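You operate a simulated robot arm through the tools that you are given. There is no shell and no other tool. Be economical: measure what you need, move in short steps, check, and stop when the job is done.

You run a simulated robot arm. Do the job below in one go: nothing can be reset, and whatever is moved stays where it is left.

Task
Take the stained stopper from the top of the picking table and leave it on the white proof card.

Only the result counts: the job must be done as asked and must still hold three seconds after the hand-in. Knocking over, shifting, dropping, spilling or breaking anything else fails it. A push-on lid holds only when it is set on centred and level and pressed home; a screw cap is set on level and turned clockwise until tight.

Robot
A 7-joint arm with a two-finger parallel gripper, fixed in place. Base frame: the origin is at the foot of the arm, x ahead of it, y to its left, z up; the work surface is at about z = 0. Units: mm, degrees, N and s.
With the tool pointing down near the work surface it reaches from about 220 to 580 mm from the base axis. Its first joint turns from -66.0 to 66.0 degrees. Payload 2.5 kg.
Tool frame: the origin (TCP) lies between the finger pads and is the grasp point; the fingertips stand 23 mm ahead of it; z points along the fingers, y is the line along which they close. Largest opening 94 mm; finger width 38, thickness 10; the body of the gripper, 54 by 96 mm, starts 39 mm behind the TCP.
Orientation is told as [roll, pitch, yaw] about the base's x, y, z axes, in that order, counted from this pose: with the fingers straight down and closing along the base's y, the tool's x points along the base's -x, its y along +y and its z along -z.

Tools
- The arm moves only by the tool servo_tool. Its argument "rows" is text: rows parted by semicolons, each of 7 numbers parted by spaces: the shift along the base's x, y, z in units of 400 mm (1.0 is 400 mm), then the turn, a rotation vector about the base's x, y, z in units of 90 degrees (1.0 is 90 degrees), then the closure, from 0 (fully open) to 1 (shut). In form: x y z rx ry rz jaw; .... A call has 1 to 8 rows; each row is the pose to reach, as a shift and turn from the pose commanded when the call began. A call with a number of a shift or a turn outside -1 to 1 is refused whole. Each row takes 0.2 s and may step no farther than 50 mm and 8.6 degrees from the row before; otherwise, or with a gripper value out of range, the whole call is refused. Where a pose cannot be reached the arm comes as near as it can. A force on the tool above 40 N (or 10 N above the force at the start of the call, whichever is more), or a blocked arm, ends the call early, and 0.2 s more pass. Each finger travels about 108 mm/s and halts on what it meets, pressing with about 31 N; the grip force reading is that of the motor and also rises with nothing between the fingers. The clock runs only during rows and for 0.2 s after the last one: add rows that repeat a pose to give the fingers time. The reply holds the time, the measured pose of the TCP, the force on the tool along the base axes, the opening and the grip force, in the units named above and with some noise, and new pictures: "pictures" is both (left out), scene, wrist or none.
- Cameras (640 x 400 px; columns grow to the right, rows downward): "scene" is fixed at [123.7, -403.6, 535.2]; the picture's right is [0.81, -0.59, 0.00], its down [-0.35, -0.48, -0.80] and it looks along [0.47, 0.65, -0.60] (base axes); focal length 323 px, centre (320, 200). "wrist" rides on the gripper at [-39, 0, -44] in the tool frame; the picture's right is [0.00, -1.00, 0.00], its down [0.97, 0.00, -0.24] and it looks along [0.24, 0.00, 0.97] (tool axes); focal length 218 px, centre (320, 200). There is no depth. A picture from a camera that has moved, and an enlarged one, comes with that camera's place and axes in the base frame and with its lens. The place of the scene camera against the robot may be out by one fixed shift of up to 12 mm in any direction.
- close_up(camera, box): a new picture of the part [left, top, right, bottom] of that camera's present view, enlarged. It takes no simulated time.
- finish_job(): hands the job in; it is judged then, once.

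Work in short steps. Places have to be worked out from the pictures, the camera data and where the tool is seen: move nearer, look again, correct. Check each grasp and each placing, and mend what went wrong. You have 90 turns and 150 pictures in all, those below and enlarged ones among them. Open the gripper and draw the arm clear of the work before you hand the job in, unless the task says otherwise; then end with one line.

The tools are called after ">>>" as a command line: name --argument value ..., lists and objects as JSON in quotes. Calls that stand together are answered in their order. servo_tool: Moves the arm, as the interface text tells. Its arguments: {"type":"object","properties":{"rows":{"type":"string"},"pictures":{"type":"string","enum":["both","scene","wrist","none"]}},"required":["rows"]} The other tools are called the same way: close_up (camera, box) takes an enlarged picture of a part of a camera's view; finish_job () hands the job in.

At the start:

```text
time: 0.0
position: [355.7, -86.0, 304.7]
tool_rot: [0.0, 0.0, 0.0]
force: [0.5, 0.8, 0.1]
gripper_width: 93.9
grasp_force: 0.1
```

scene: 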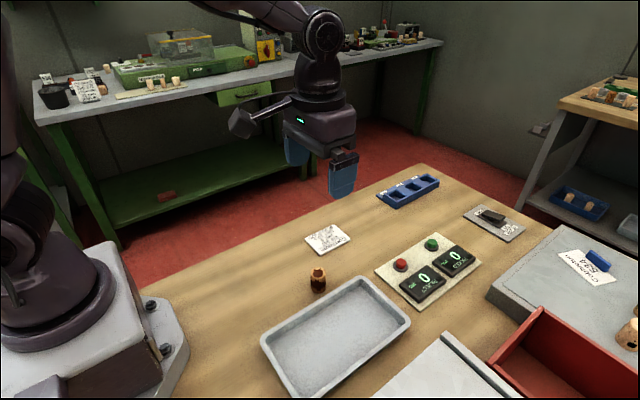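
wrist: 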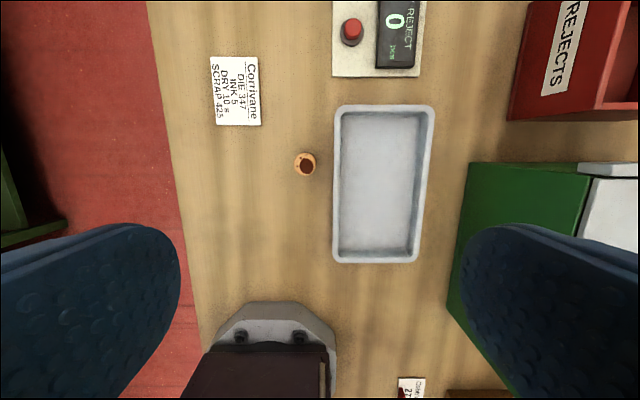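

The pictures show one cork-like stopper standing on the wooden table and a white card near it. I enlarge both views to identify things before moving.

>>> close_up --camera "scene" --box '[240, 200, 440, 325]'

>>> close_up --camera "scene" --box '[440, 190, 640, 400]'

>>> close_up --camera "wrist" --box '[190, 30, 350, 200]'

>>> close_up --camera "scene" --box '[360, 160, 540, 310]'

```text
3.20 times, centred on (340, 262) of scene
camera zoom: at [123.7, -403.6, 535.2], right [0.81, -0.59, 0.0], down [-0.35, -0.48, -0.8], along [0.47, 0.65, -0.6], focal length 1035 px, centre (256, 0)
```

zoom: 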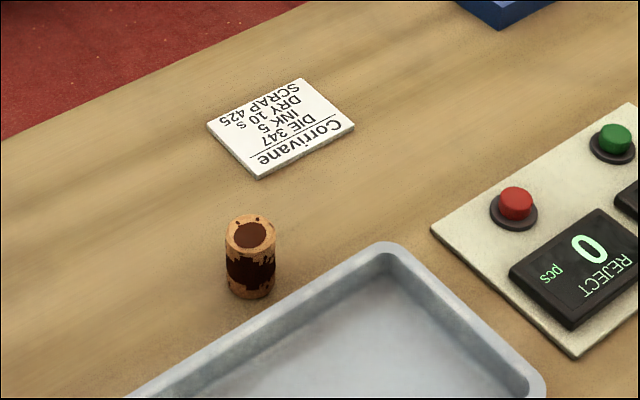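

```text
1.90 times, centred on (540, 295) of scene
camera zoom: at [123.7, -403.6, 535.2], right [0.81, -0.59, 0.0], down [-0.35, -0.48, -0.8], along [0.47, 0.65, -0.6], focal length 616 px, centre (-99, 19)
```

zoom: 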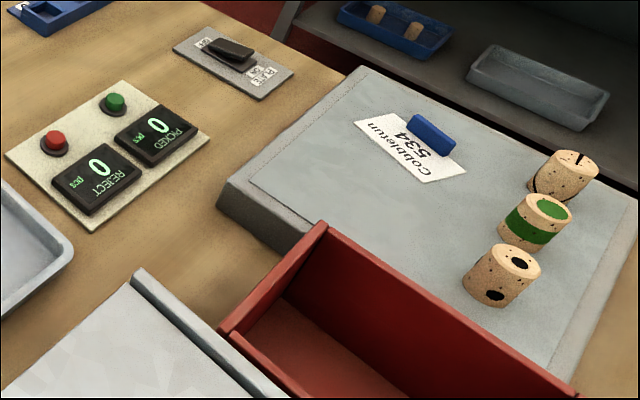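

```text
2.35 times, centred on (270, 115) of wrist
camera zoom: at [395.3, -85.6, 349.4], right [0.0, -1.0, 0.0], down [-0.97, 0.0, 0.24], along [-0.24, 0.0, -0.97], focal length 514 px, centre (438, 400)
```

zoom: 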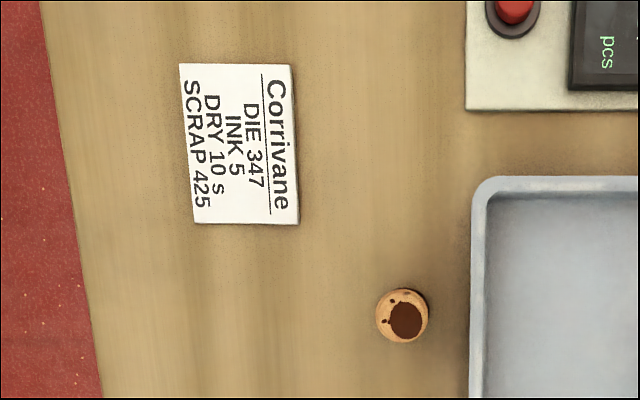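

```text
2.67 times, centred on (450, 235) of scene
camera zoom: at [123.7, -403.6, 535.2], right [0.81, -0.59, 0.0], down [-0.35, -0.48, -0.8], along [0.47, 0.65, -0.6], focal length 862 px, centre (-27, 107)
```

zoom: 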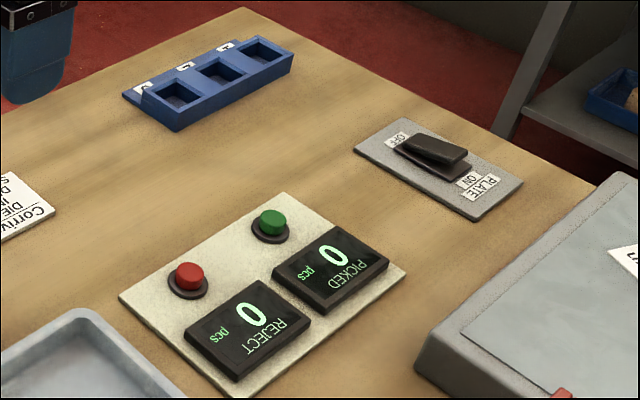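

The brown-blotched stopper on the wooden table is a candidate, but there are others on the grey plate to the right, and the card may not be the only one. I move the tool right and up to survey the area before choosing.

>>> servo_tool --rows "0.05 -0.1 0.05 0 0 0 0; 0.05 -0.2 0.1 0 0 0 0; 0.05 -0.3 0.15 0 0 0 0; 0.05 -0.4 0.15 0 0 0 0; 0.05 -0.5 0.15 0 0 0 0; 0.05 -0.5 0.15 0 0 0 0"

```text
time: 1.4
position: [376.4, -287.2, 364.4]
tool_rot: [0.0, 0.0, 0.0]
force: [0.9, -0.3, 0.2]
gripper_width: 94.0
grasp_force: 0.1
camera wrist: at [416.2, -286.7, 408.9], right [0.0, -1.0, 0.0], down [-0.97, 0.0, 0.24], along [-0.24, 0.0, -0.97], focal length 218 px, centre (320, 200)
```

scene: 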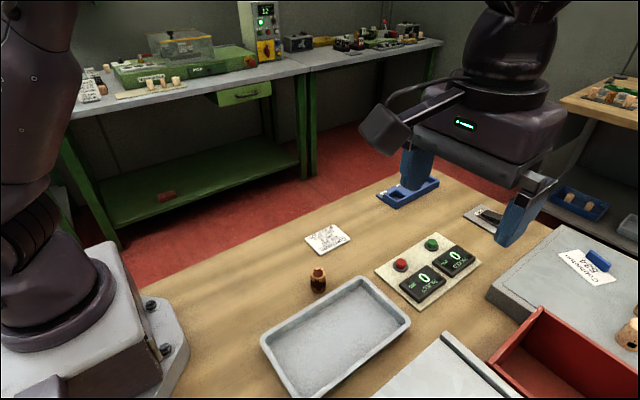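
wrist: 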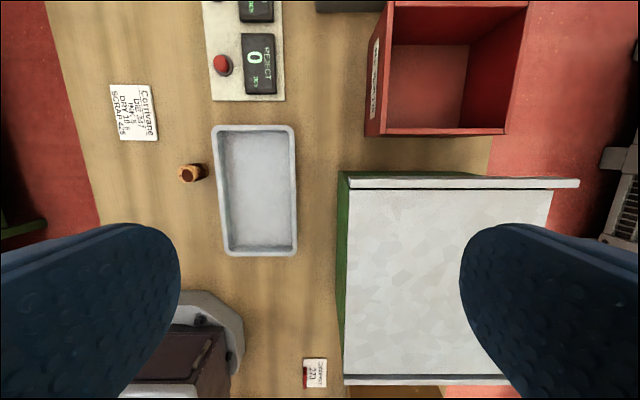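

A small card also lies by a white-topped green box. I enlarge that one and tilt the wrist forward to view the grey plate.

>>> close_up --camera "wrist" --box '[270, 330, 370, 400]'

>>> servo_tool --rows "-0.05 0 0.03 0 -0.09 0 0; -0.1 0 0.06 0 -0.18 0 0; -0.15 0 0.09 0 -0.27 0 0; -0.2 0 0.12 0 -0.36 0 0; -0.2 0 0.12 0 -0.45 0 0; -0.2 0 0.12 0 -0.45 0 0" --pictures "wrist"

```text
5.71 times, centred on (320, 365) of wrist
camera zoom: at [416.2, -286.7, 408.9], right [0.0, -1.0, 0.0], down [-0.97, 0.0, 0.24], along [-0.24, 0.0, -0.97], focal length 1247 px, centre (320, -743)
```

zoom: 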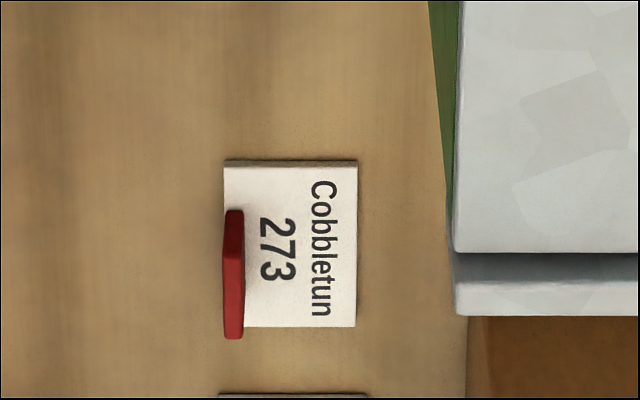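

```text
time: 2.8
position: [296.2, -284.8, 414.2]
tool_rot: [-0.2, -40.7, 0.1]
force: [0.0, -0.7, 0.2]
gripper_width: 93.9
grasp_force: 0.1
camera wrist: at [298.0, -285.6, 473.1], right [0.0, -1.0, 0.0], down [-0.89, 0.0, -0.45], along [0.45, 0.0, -0.89], focal length 218 px, centre (320, 200)
```

wrist: 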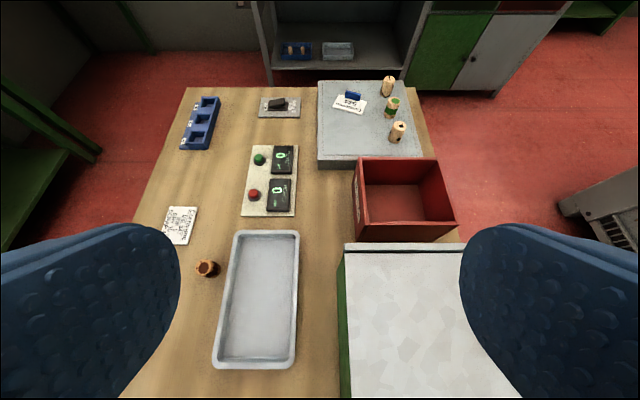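

The rest of the bench is in view now; I enlarge the grey slab with its stoppers and the blue holder, the bin, and the white-topped unit.

>>> close_up --camera "wrist" --box '[310, 70, 440, 160]'

>>> close_up --camera "wrist" --box '[330, 150, 470, 300]'

>>> close_up --camera "wrist" --box '[150, 190, 250, 290]'

>>> close_up --camera "scene" --box '[30, 20, 270, 110]'

>>> close_up --camera "scene" --box '[540, 60, 640, 240]'

```text
4.44 times, centred on (375, 115) of wrist
camera zoom: at [298.0, -285.6, 473.1], right [0.0, -1.0, 0.0], down [-0.89, 0.0, -0.45], along [0.45, 0.0, -0.89], focal length 970 px, centre (76, 578)
```

zoom: 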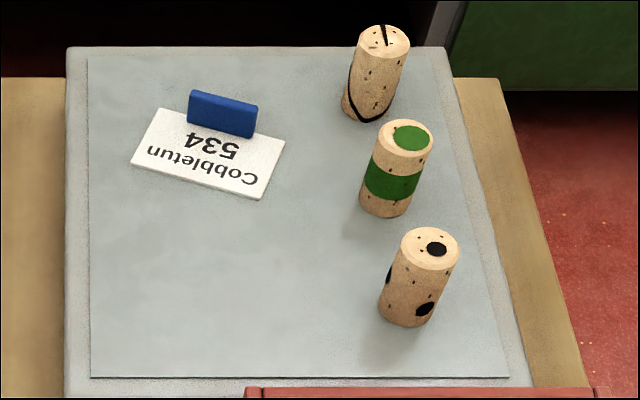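

```text
2.67 times, centred on (400, 225) of wrist
camera zoom: at [298.0, -285.6, 473.1], right [0.0, -1.0, 0.0], down [-0.89, 0.0, -0.45], along [0.45, 0.0, -0.89], focal length 582 px, centre (107, 133)
```

zoom: 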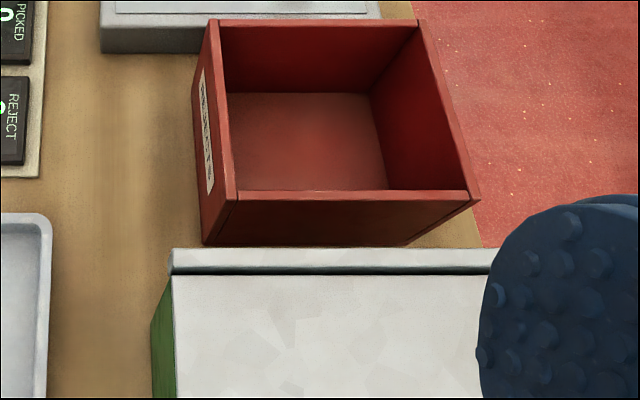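

```text
4.00 times, centred on (200, 240) of wrist
camera zoom: at [298.0, -285.6, 473.1], right [0.0, -1.0, 0.0], down [-0.89, 0.0, -0.45], along [0.45, 0.0, -0.89], focal length 873 px, centre (800, 40)
```

zoom: 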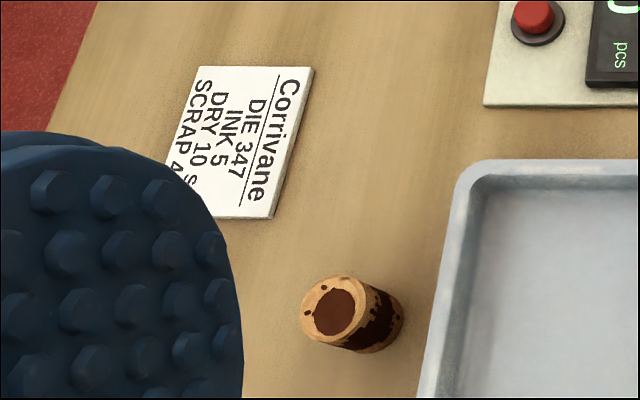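

```text
2.67 times, centred on (150, 65) of scene
camera zoom: at [123.7, -403.6, 535.2], right [0.81, -0.59, 0.0], down [-0.35, -0.48, -0.8], along [0.47, 0.65, -0.6], focal length 862 px, centre (773, 560)
```

zoom: 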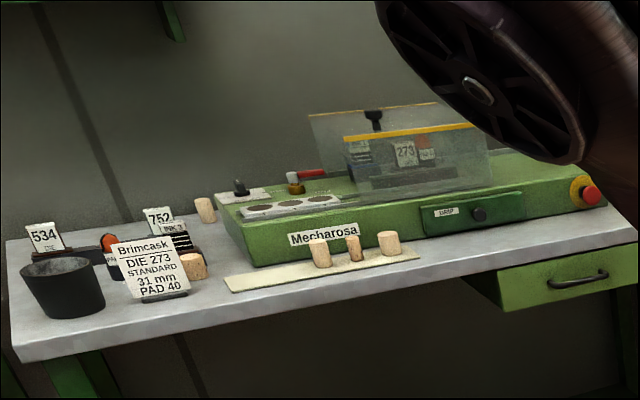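

```text
2.22 times, centred on (590, 150) of scene
camera zoom: at [123.7, -403.6, 535.2], right [0.81, -0.59, 0.0], down [-0.35, -0.48, -0.8], along [0.47, 0.65, -0.6], focal length 718 px, centre (-280, 311)
```

zoom: 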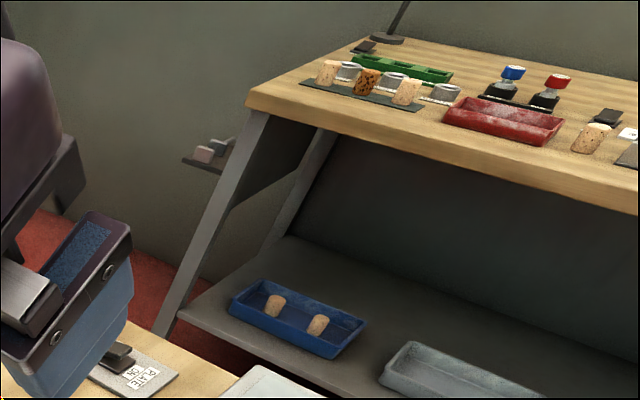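

The three stoppers on the grey slab (cracked, green-banded, spotted) sit near x≈700, y≈-480, out of reach. I tilt the wrist back to see the near right corner of the bench by the "273" card before settling.

>>> servo_tool --rows "0.05 0 0 0 0.09 0 0; 0.1 0 0 0 0.18 0 0; 0.15 0 0 0 0.27 0 0; 0.2 0 0 0 0.36 0 0; 0.2 0 0 0 0.45 0 0; 0.2 0 0 0 0.54 0 0; 0.2 0 0 0 0.6 0 0; 0.2 0 0 0 0.6 0 0" --pictures "wrist"

```text
time: 4.6
position: [375.3, -286.2, 413.8]
tool_rot: [-0.1, 13.5, -0.2]
force: [-0.2, 0.2, -0.3]
gripper_width: 93.9
grasp_force: 0.1
camera wrist: at [424.4, -285.5, 447.6], right [0.0, -1.0, 0.0], down [-0.89, 0.0, 0.46], along [-0.46, 0.0, -0.89], focal length 218 px, centre (320, 200)
```

wrist: 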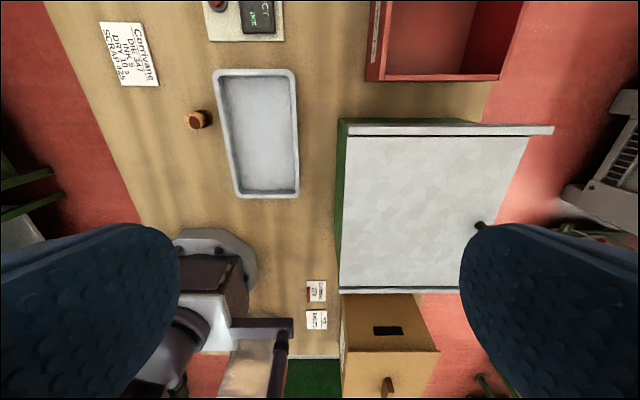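

>>> close_up --camera "wrist" --box '[270, 260, 450, 400]'

>>> close_up --camera "wrist" --box '[80, 0, 310, 140]'

```text
2.86 times, centred on (360, 330) of wrist
camera zoom: at [424.4, -285.5, 447.6], right [0.0, -1.0, 0.0], down [-0.89, 0.0, 0.46], along [-0.46, 0.0, -0.89], focal length 624 px, centre (206, -171)
```

zoom: 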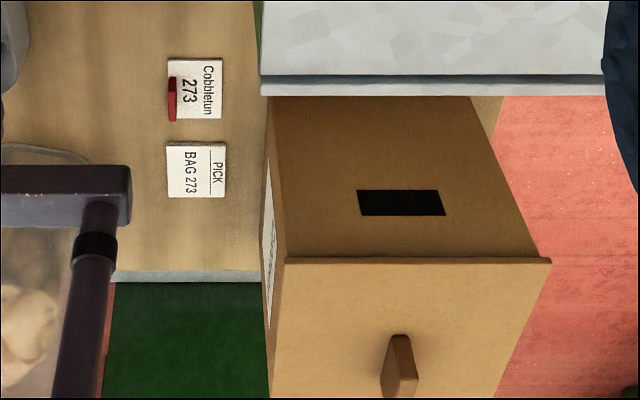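

```text
2.78 times, centred on (195, 70) of wrist
camera zoom: at [424.4, -285.5, 447.6], right [0.0, -1.0, 0.0], down [-0.89, 0.0, 0.46], along [-0.46, 0.0, -0.89], focal length 607 px, centre (668, 562)
```

zoom: 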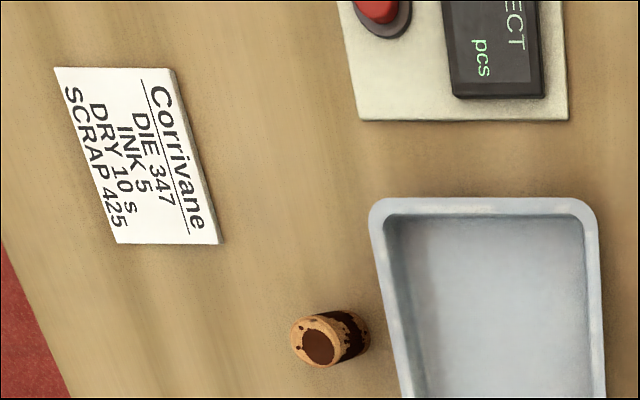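

The only reachable stained stopper is the brown-blotched one at roughly (371, -64), about 38 mm tall, standing upright. The proof card for the print is the white "Corrivane" card centred near (473, 36). I level the tool and go above the stopper at z≈200.

>>> servo_tool --rows "-0.002 0.085 -0.07 0 -0.08 0 0; -0.004 0.17 -0.14 0 -0.15 0 0; -0.006 0.255 -0.21 0 -0.15 0 0; -0.008 0.34 -0.28 0 -0.15 0 0; -0.01 0.425 -0.35 0 -0.15 0 0; -0.012 0.49 -0.44 0 -0.15 0 0; -0.012 0.555 -0.53 0 -0.15 0 0; -0.012 0.555 -0.53 0 -0.15 0 0"

```text
time: 6.4
position: [373.4, -63.8, 200.3]
tool_rot: [0.1, 0.1, 0.0]
force: [0.1, -0.6, 0.2]
gripper_width: 94.1
grasp_force: 0.0
camera wrist: at [412.2, -63.0, 245.0], right [0.0, -1.0, 0.0], down [-0.97, 0.0, 0.24], along [-0.24, 0.0, -0.97], focal length 218 px, centre (320, 200)
```

scene: 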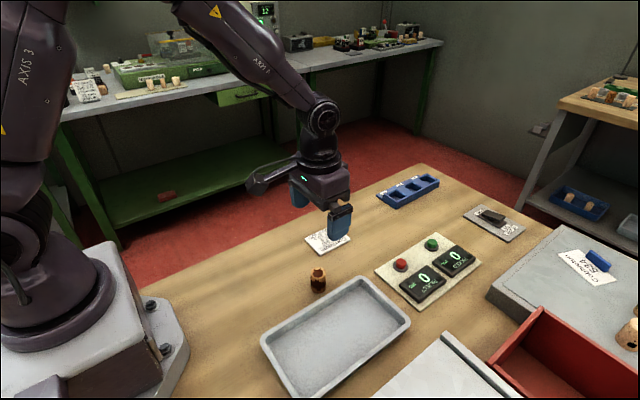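
wrist: 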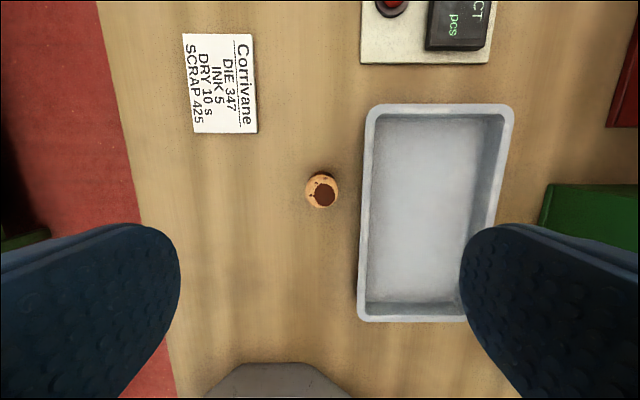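

The stopper top reads at about (371, -65.5) and the card centre at (474, 38). The tray rim is only ~41 mm from the stopper along y, so I turn the gripper 90° to close along x.

>>> servo_tool --rows "0 -0.004 0 0 0 0.09 0; 0 -0.004 0 0 0 0.18 0; 0 -0.004 0 0 0 0.27 0; 0 -0.004 0 0 0 0.36 0; 0 -0.004 0 0 0 0.45 0; 0 -0.004 0 0 0 0.54 0; 0 -0.004 0 0 0 0.63 0; 0 -0.004 0 0 0 0.72 0" --pictures "none"

>>> servo_tool --rows "0 0 -0.04 0 0 0.09 0; 0 0 -0.1 0 0 0.18 0; 0 0 -0.16 0 0 0.28 0; 0 0 -0.2 0 0 0.28 0; 0 0 -0.2 0 0 0.28 0"

```text
time: 8.2
position: [371.2, -64.7, 201.1]
tool_rot: [0.0, 0.0, 64.9]
force: [-0.4, 0.1, 0.1]
gripper_width: 94.0
grasp_force: 0.1
```

```text
refused: row 3 steps farther than a row can; nothing moved
```

Yaw reached 65° fine; the second part exceeded the turn step, so I resend it in smaller turns.

>>> servo_tool --rows "0 0 -0.04 0 0 0.09 0; 0 0 -0.1 0 0 0.18 0; 0 0 -0.16 0 0 0.27 0; 0 0 -0.2 0 0 0.28 0; 0 0 -0.2 0 0 0.28 0"

```text
time: 9.4
position: [368.3, -64.8, 119.7]
tool_rot: [0.1, 0.0, 90.1]
force: [-0.8, -0.6, -0.7]
gripper_width: 94.0
grasp_force: 0.0
camera wrist: at [369.7, -25.3, 164.9], right [1.0, 0.0, 0.0], down [0.0, -0.97, 0.24], along [0.0, -0.24, -0.97], focal length 218 px, centre (320, 200)
```

scene: 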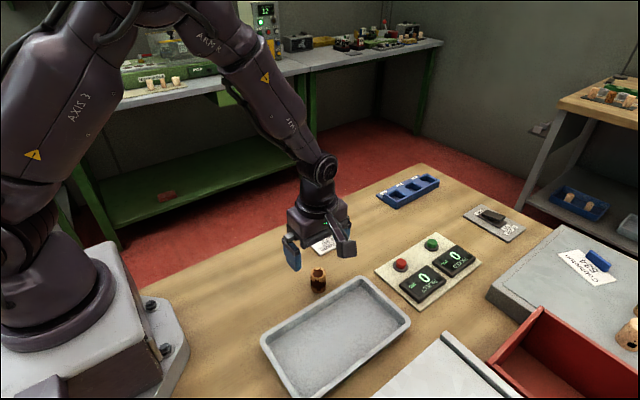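
wrist: 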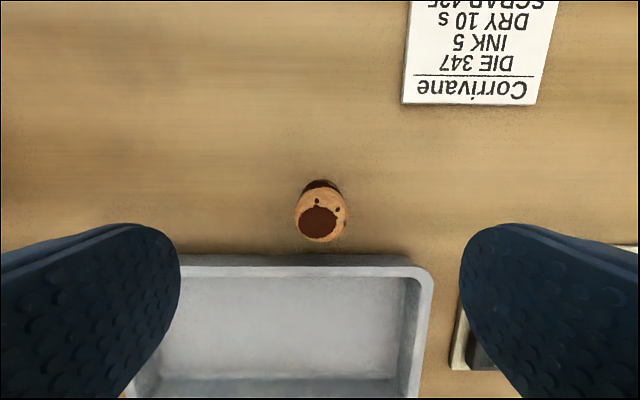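

The stopper is centred at about (370.3, -66.7), 31 mm wide, right between the fingers, with the tray rim at y≈-105 clear of them. I lower to z≈28.

>>> servo_tool --rows "0 -0.003 -0.08 0 0 0 0; 0 -0.003 -0.15 0 0 0 0; 0 -0.003 -0.2 0 0 0 0; 0 -0.003 -0.23 0 0 0 0; 0 -0.003 -0.23 0 0 0 0"

```text
time: 10.6
position: [369.8, -65.8, 27.6]
tool_rot: [0.0, 0.0, 89.9]
force: [0.6, -0.3, -0.3]
gripper_width: 94.2
grasp_force: 0.1
camera wrist: at [371.2, -26.5, 73.1], right [1.0, 0.0, 0.0], down [0.0, -0.97, 0.24], along [0.0, -0.24, -0.97], focal length 218 px, centre (320, 200)
```

scene: 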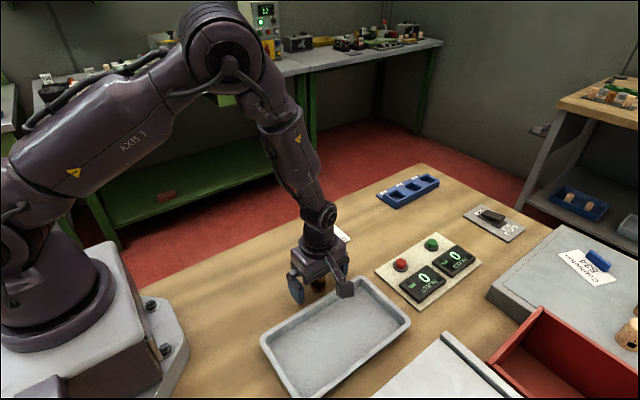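
wrist: 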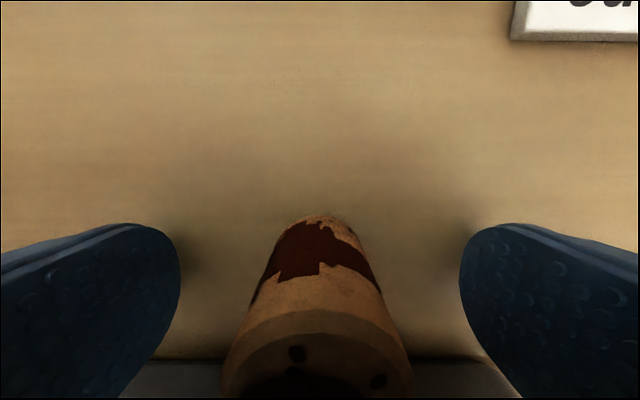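

The stopper stands centred between the pads with its top at about z≈44. I close and check the grip.

>>> servo_tool --rows "0 0 0 0 0 0 0.4; 0 0 0 0 0 0 0.6; 0 0 0 0 0 0 0.8; 0 0 0 0 0 0 0.8; 0 0 0 0 0 0 0.8" --pictures "wrist"

```text
time: 11.8
position: [370.4, -65.9, 28.9]
tool_rot: [0.1, 0.0, 90.0]
force: [-0.4, 0.0, 0.7]
gripper_width: 29.7
grasp_force: 31.1
camera wrist: at [371.1, -26.5, 73.4], right [1.0, 0.0, 0.0], down [0.0, -0.97, 0.24], along [0.0, -0.24, -0.97], focal length 218 px, centre (320, 200)
```

wrist: 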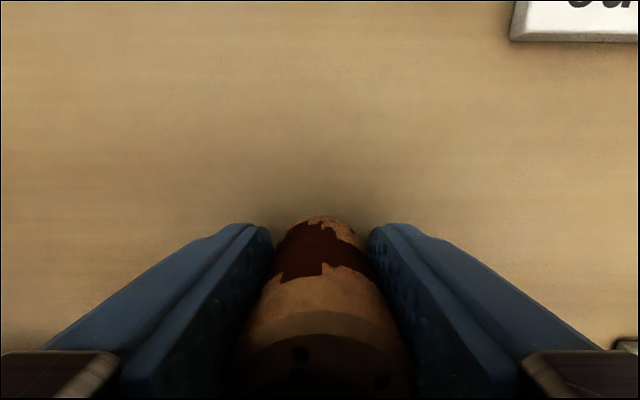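

Gripped at 29.7 mm with 31 N. I lift about 70 mm and carry it to above the card.

>>> servo_tool --rows "0 0 0.09 0 0 0 0.8; 0 0 0.18 0 0 0 0.8; 0.065 0.065 0.18 0 0 0 0.8; 0.13 0.13 0.18 0 0 0 0.8; 0.195 0.195 0.18 0 0 0 0.8; 0.259 0.26 0.18 0 0 0 0.8; 0.259 0.26 0.18 0 0 0 0.8"

```text
time: 13.4
position: [477.2, 38.2, 100.0]
tool_rot: [0.0, 0.1, 89.9]
force: [-1.1, 0.2, -0.4]
gripper_width: 29.4
grasp_force: 31.2
camera wrist: at [476.9, 77.7, 145.0], right [1.0, 0.0, 0.0], down [0.0, -0.97, 0.24], along [0.0, -0.24, -0.97], focal length 218 px, centre (320, 200)
```

scene: 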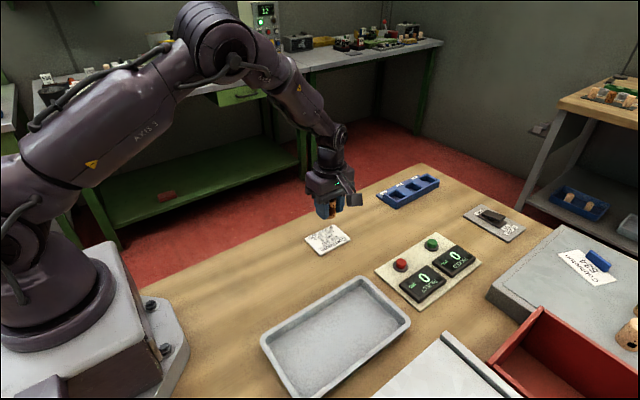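
wrist: 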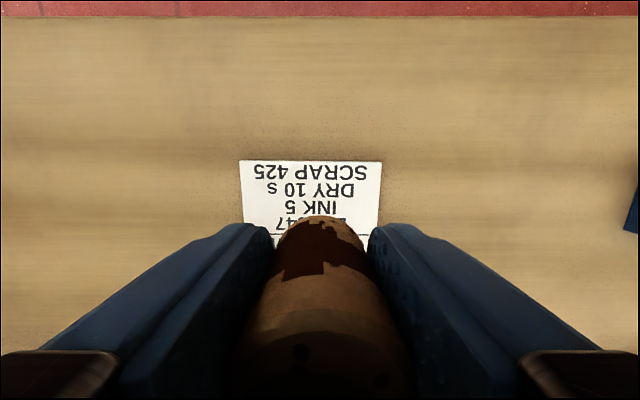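

The card spans about x 425–517, y 4–68 under the stopper, so it's well centred. I lower to just above the card.

>>> servo_tool --rows "0 -0.005 -0.07 0 0 0 0.8; 0 -0.005 -0.13 0 0 0 0.8; 0 -0.005 -0.165 0 0 0 0.8; 0 -0.005 -0.165 0 0 0 0.8" --pictures "wrist"

>>> close_up --camera "scene" --box '[270, 170, 390, 270]'

```text
time: 14.4
position: [475.0, 36.1, 35.1]
tool_rot: [0.1, 0.0, 90.1]
force: [-0.9, -1.0, 4.3]
gripper_width: 29.5
grasp_force: 30.9
camera wrist: at [475.8, 75.1, 79.2], right [1.0, 0.0, 0.0], down [0.0, -0.97, 0.24], along [0.0, -0.24, -0.97], focal length 218 px, centre (320, 200)
```

wrist: 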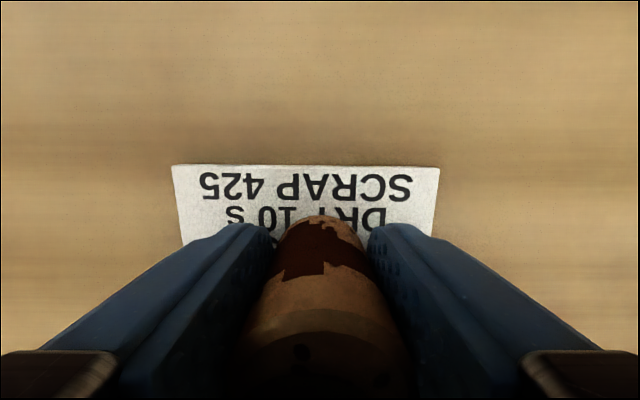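

```text
4.00 times, centred on (330, 220) of scene
camera zoom: at [123.7, -403.6, 535.2], right [0.81, -0.59, 0.0], down [-0.35, -0.48, -0.8], along [0.47, 0.65, -0.6], focal length 1293 px, centre (280, 120)
```

zoom: 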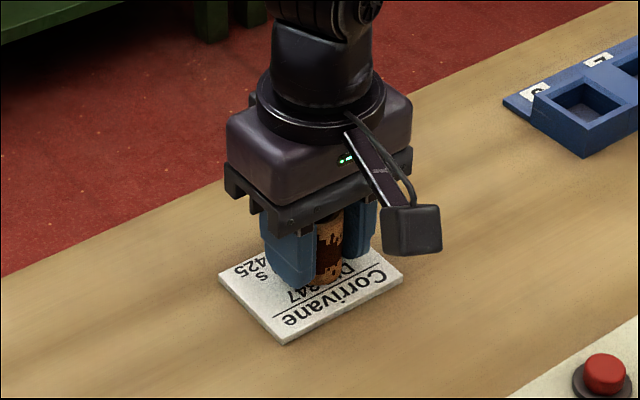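

Force z reads 4.3 N, hinting at first contact. I lower 1 mm more to confirm.

>>> servo_tool --rows "0 0 -0.0025 0 0 0 0.8; 0 0 -0.0025 0 0 0 0.8" --pictures "none"

```text
time: 15.0
position: [475.5, 35.7, 33.9]
tool_rot: [-0.1, 0.0, 90.0]
force: [-0.9, -0.2, 10.8]
gripper_width: 29.2
grasp_force: 30.9
```

Contact is confirmed (10.8 N up), so the stopper rests on the card. I back off the press slightly and open the fingers slowly.

>>> servo_tool --rows "0 0 0.0025 0 0 0 0.8; 0 0 0.0025 0 0 0 0.64; 0 0 0.0025 0 0 0 0.6; 0 0 0.0025 0 0 0 0.5; 0 0 0.0025 0 0 0 0.3; 0 0 0.0025 0 0 0 0.2; 0 0 0.0025 0 0 0 0.2"

```text
time: 16.6
position: [474.6, 35.2, 34.7]
tool_rot: [0.1, 0.0, 90.0]
force: [0.5, 0.8, -0.4]
gripper_width: 75.0
grasp_force: 0.0
camera wrist: at [475.3, 75.1, 79.5], right [1.0, 0.0, 0.0], down [0.0, -0.97, 0.24], along [0.0, -0.24, -0.97], focal length 218 px, centre (320, 200)
```

scene: 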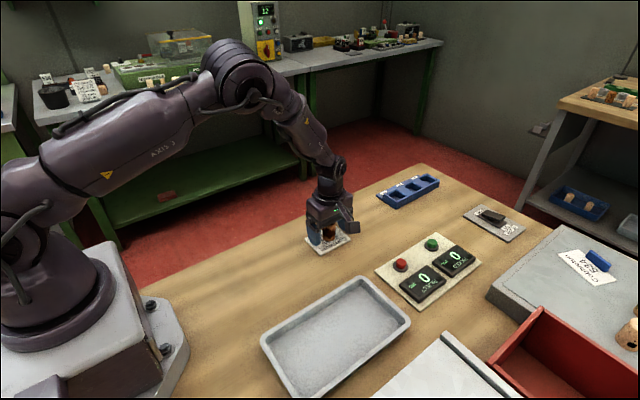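
wrist: 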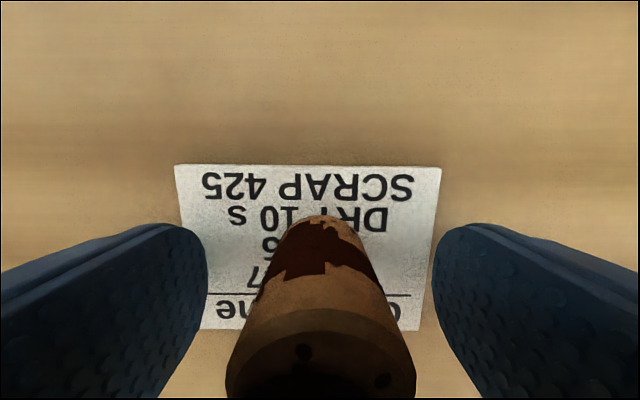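

The stopper stands free and upright near the middle of the card, and the fingers are open. I raise straight up and then draw back.

>>> servo_tool --rows "0 0 0.08 0 0 0 0.2; 0 0 0.18 0 0 0 0.1; 0 0 0.28 0 0 0 0.1; 0 0 0.38 0 0 0 0; -0.1 0 0.42 0 0 0 0; -0.2 0 0.42 0 0 0 0; -0.25 0 0.42 0 0 0 0; -0.25 0 0.42 0 0 0 0"

>>> close_up --camera "scene" --box '[270, 190, 390, 265]'

```text
time: 18.4
position: [372.9, 35.0, 202.4]
tool_rot: [0.1, 0.1, 90.0]
force: [0.1, 0.4, 0.0]
gripper_width: 94.0
grasp_force: 0.0
camera wrist: at [374.4, 74.0, 246.7], right [1.0, 0.0, 0.0], down [0.0, -0.97, 0.24], along [0.0, -0.24, -0.97], focal length 218 px, centre (320, 200)
```

scene: 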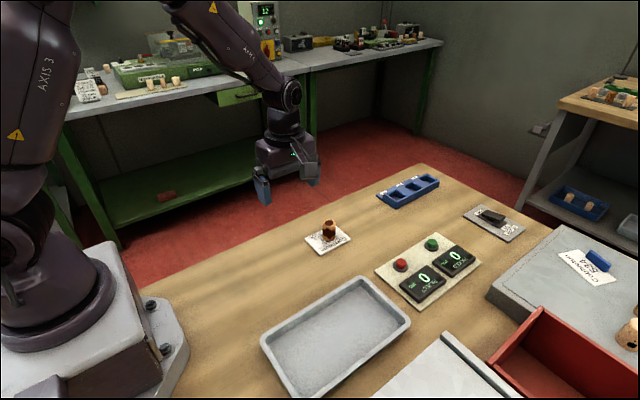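
wrist: 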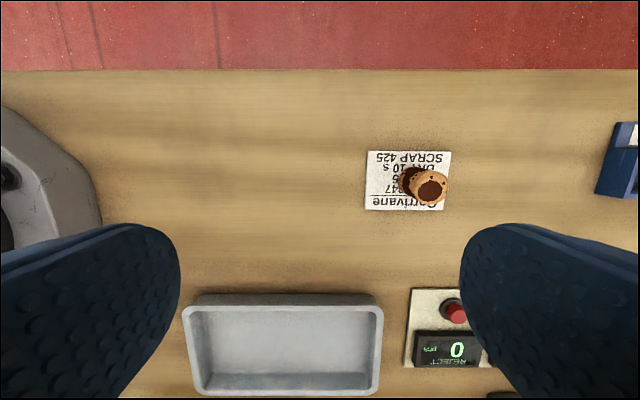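

```text
5.33 times, centred on (330, 228) of scene
camera zoom: at [123.7, -403.6, 535.2], right [0.81, -0.59, 0.0], down [-0.35, -0.48, -0.8], along [0.47, 0.65, -0.6], focal length 1724 px, centre (267, 53)
```

zoom: 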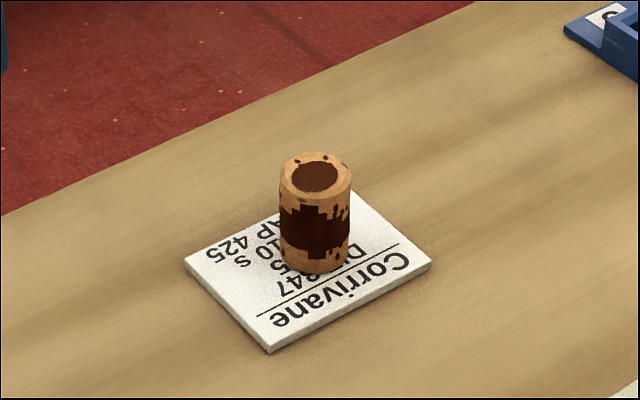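

The stopper stands upright on the card, nothing else has moved, and the arm is clear with the gripper open. I hand the job in.

>>> finish_job

```text
The job is handed in.
```

The brown-stained stopper is standing upright near the middle of the white "Corrivane" card, which I took to be the proof card; the gripper is open, the arm is clear, and nothing else was moved.
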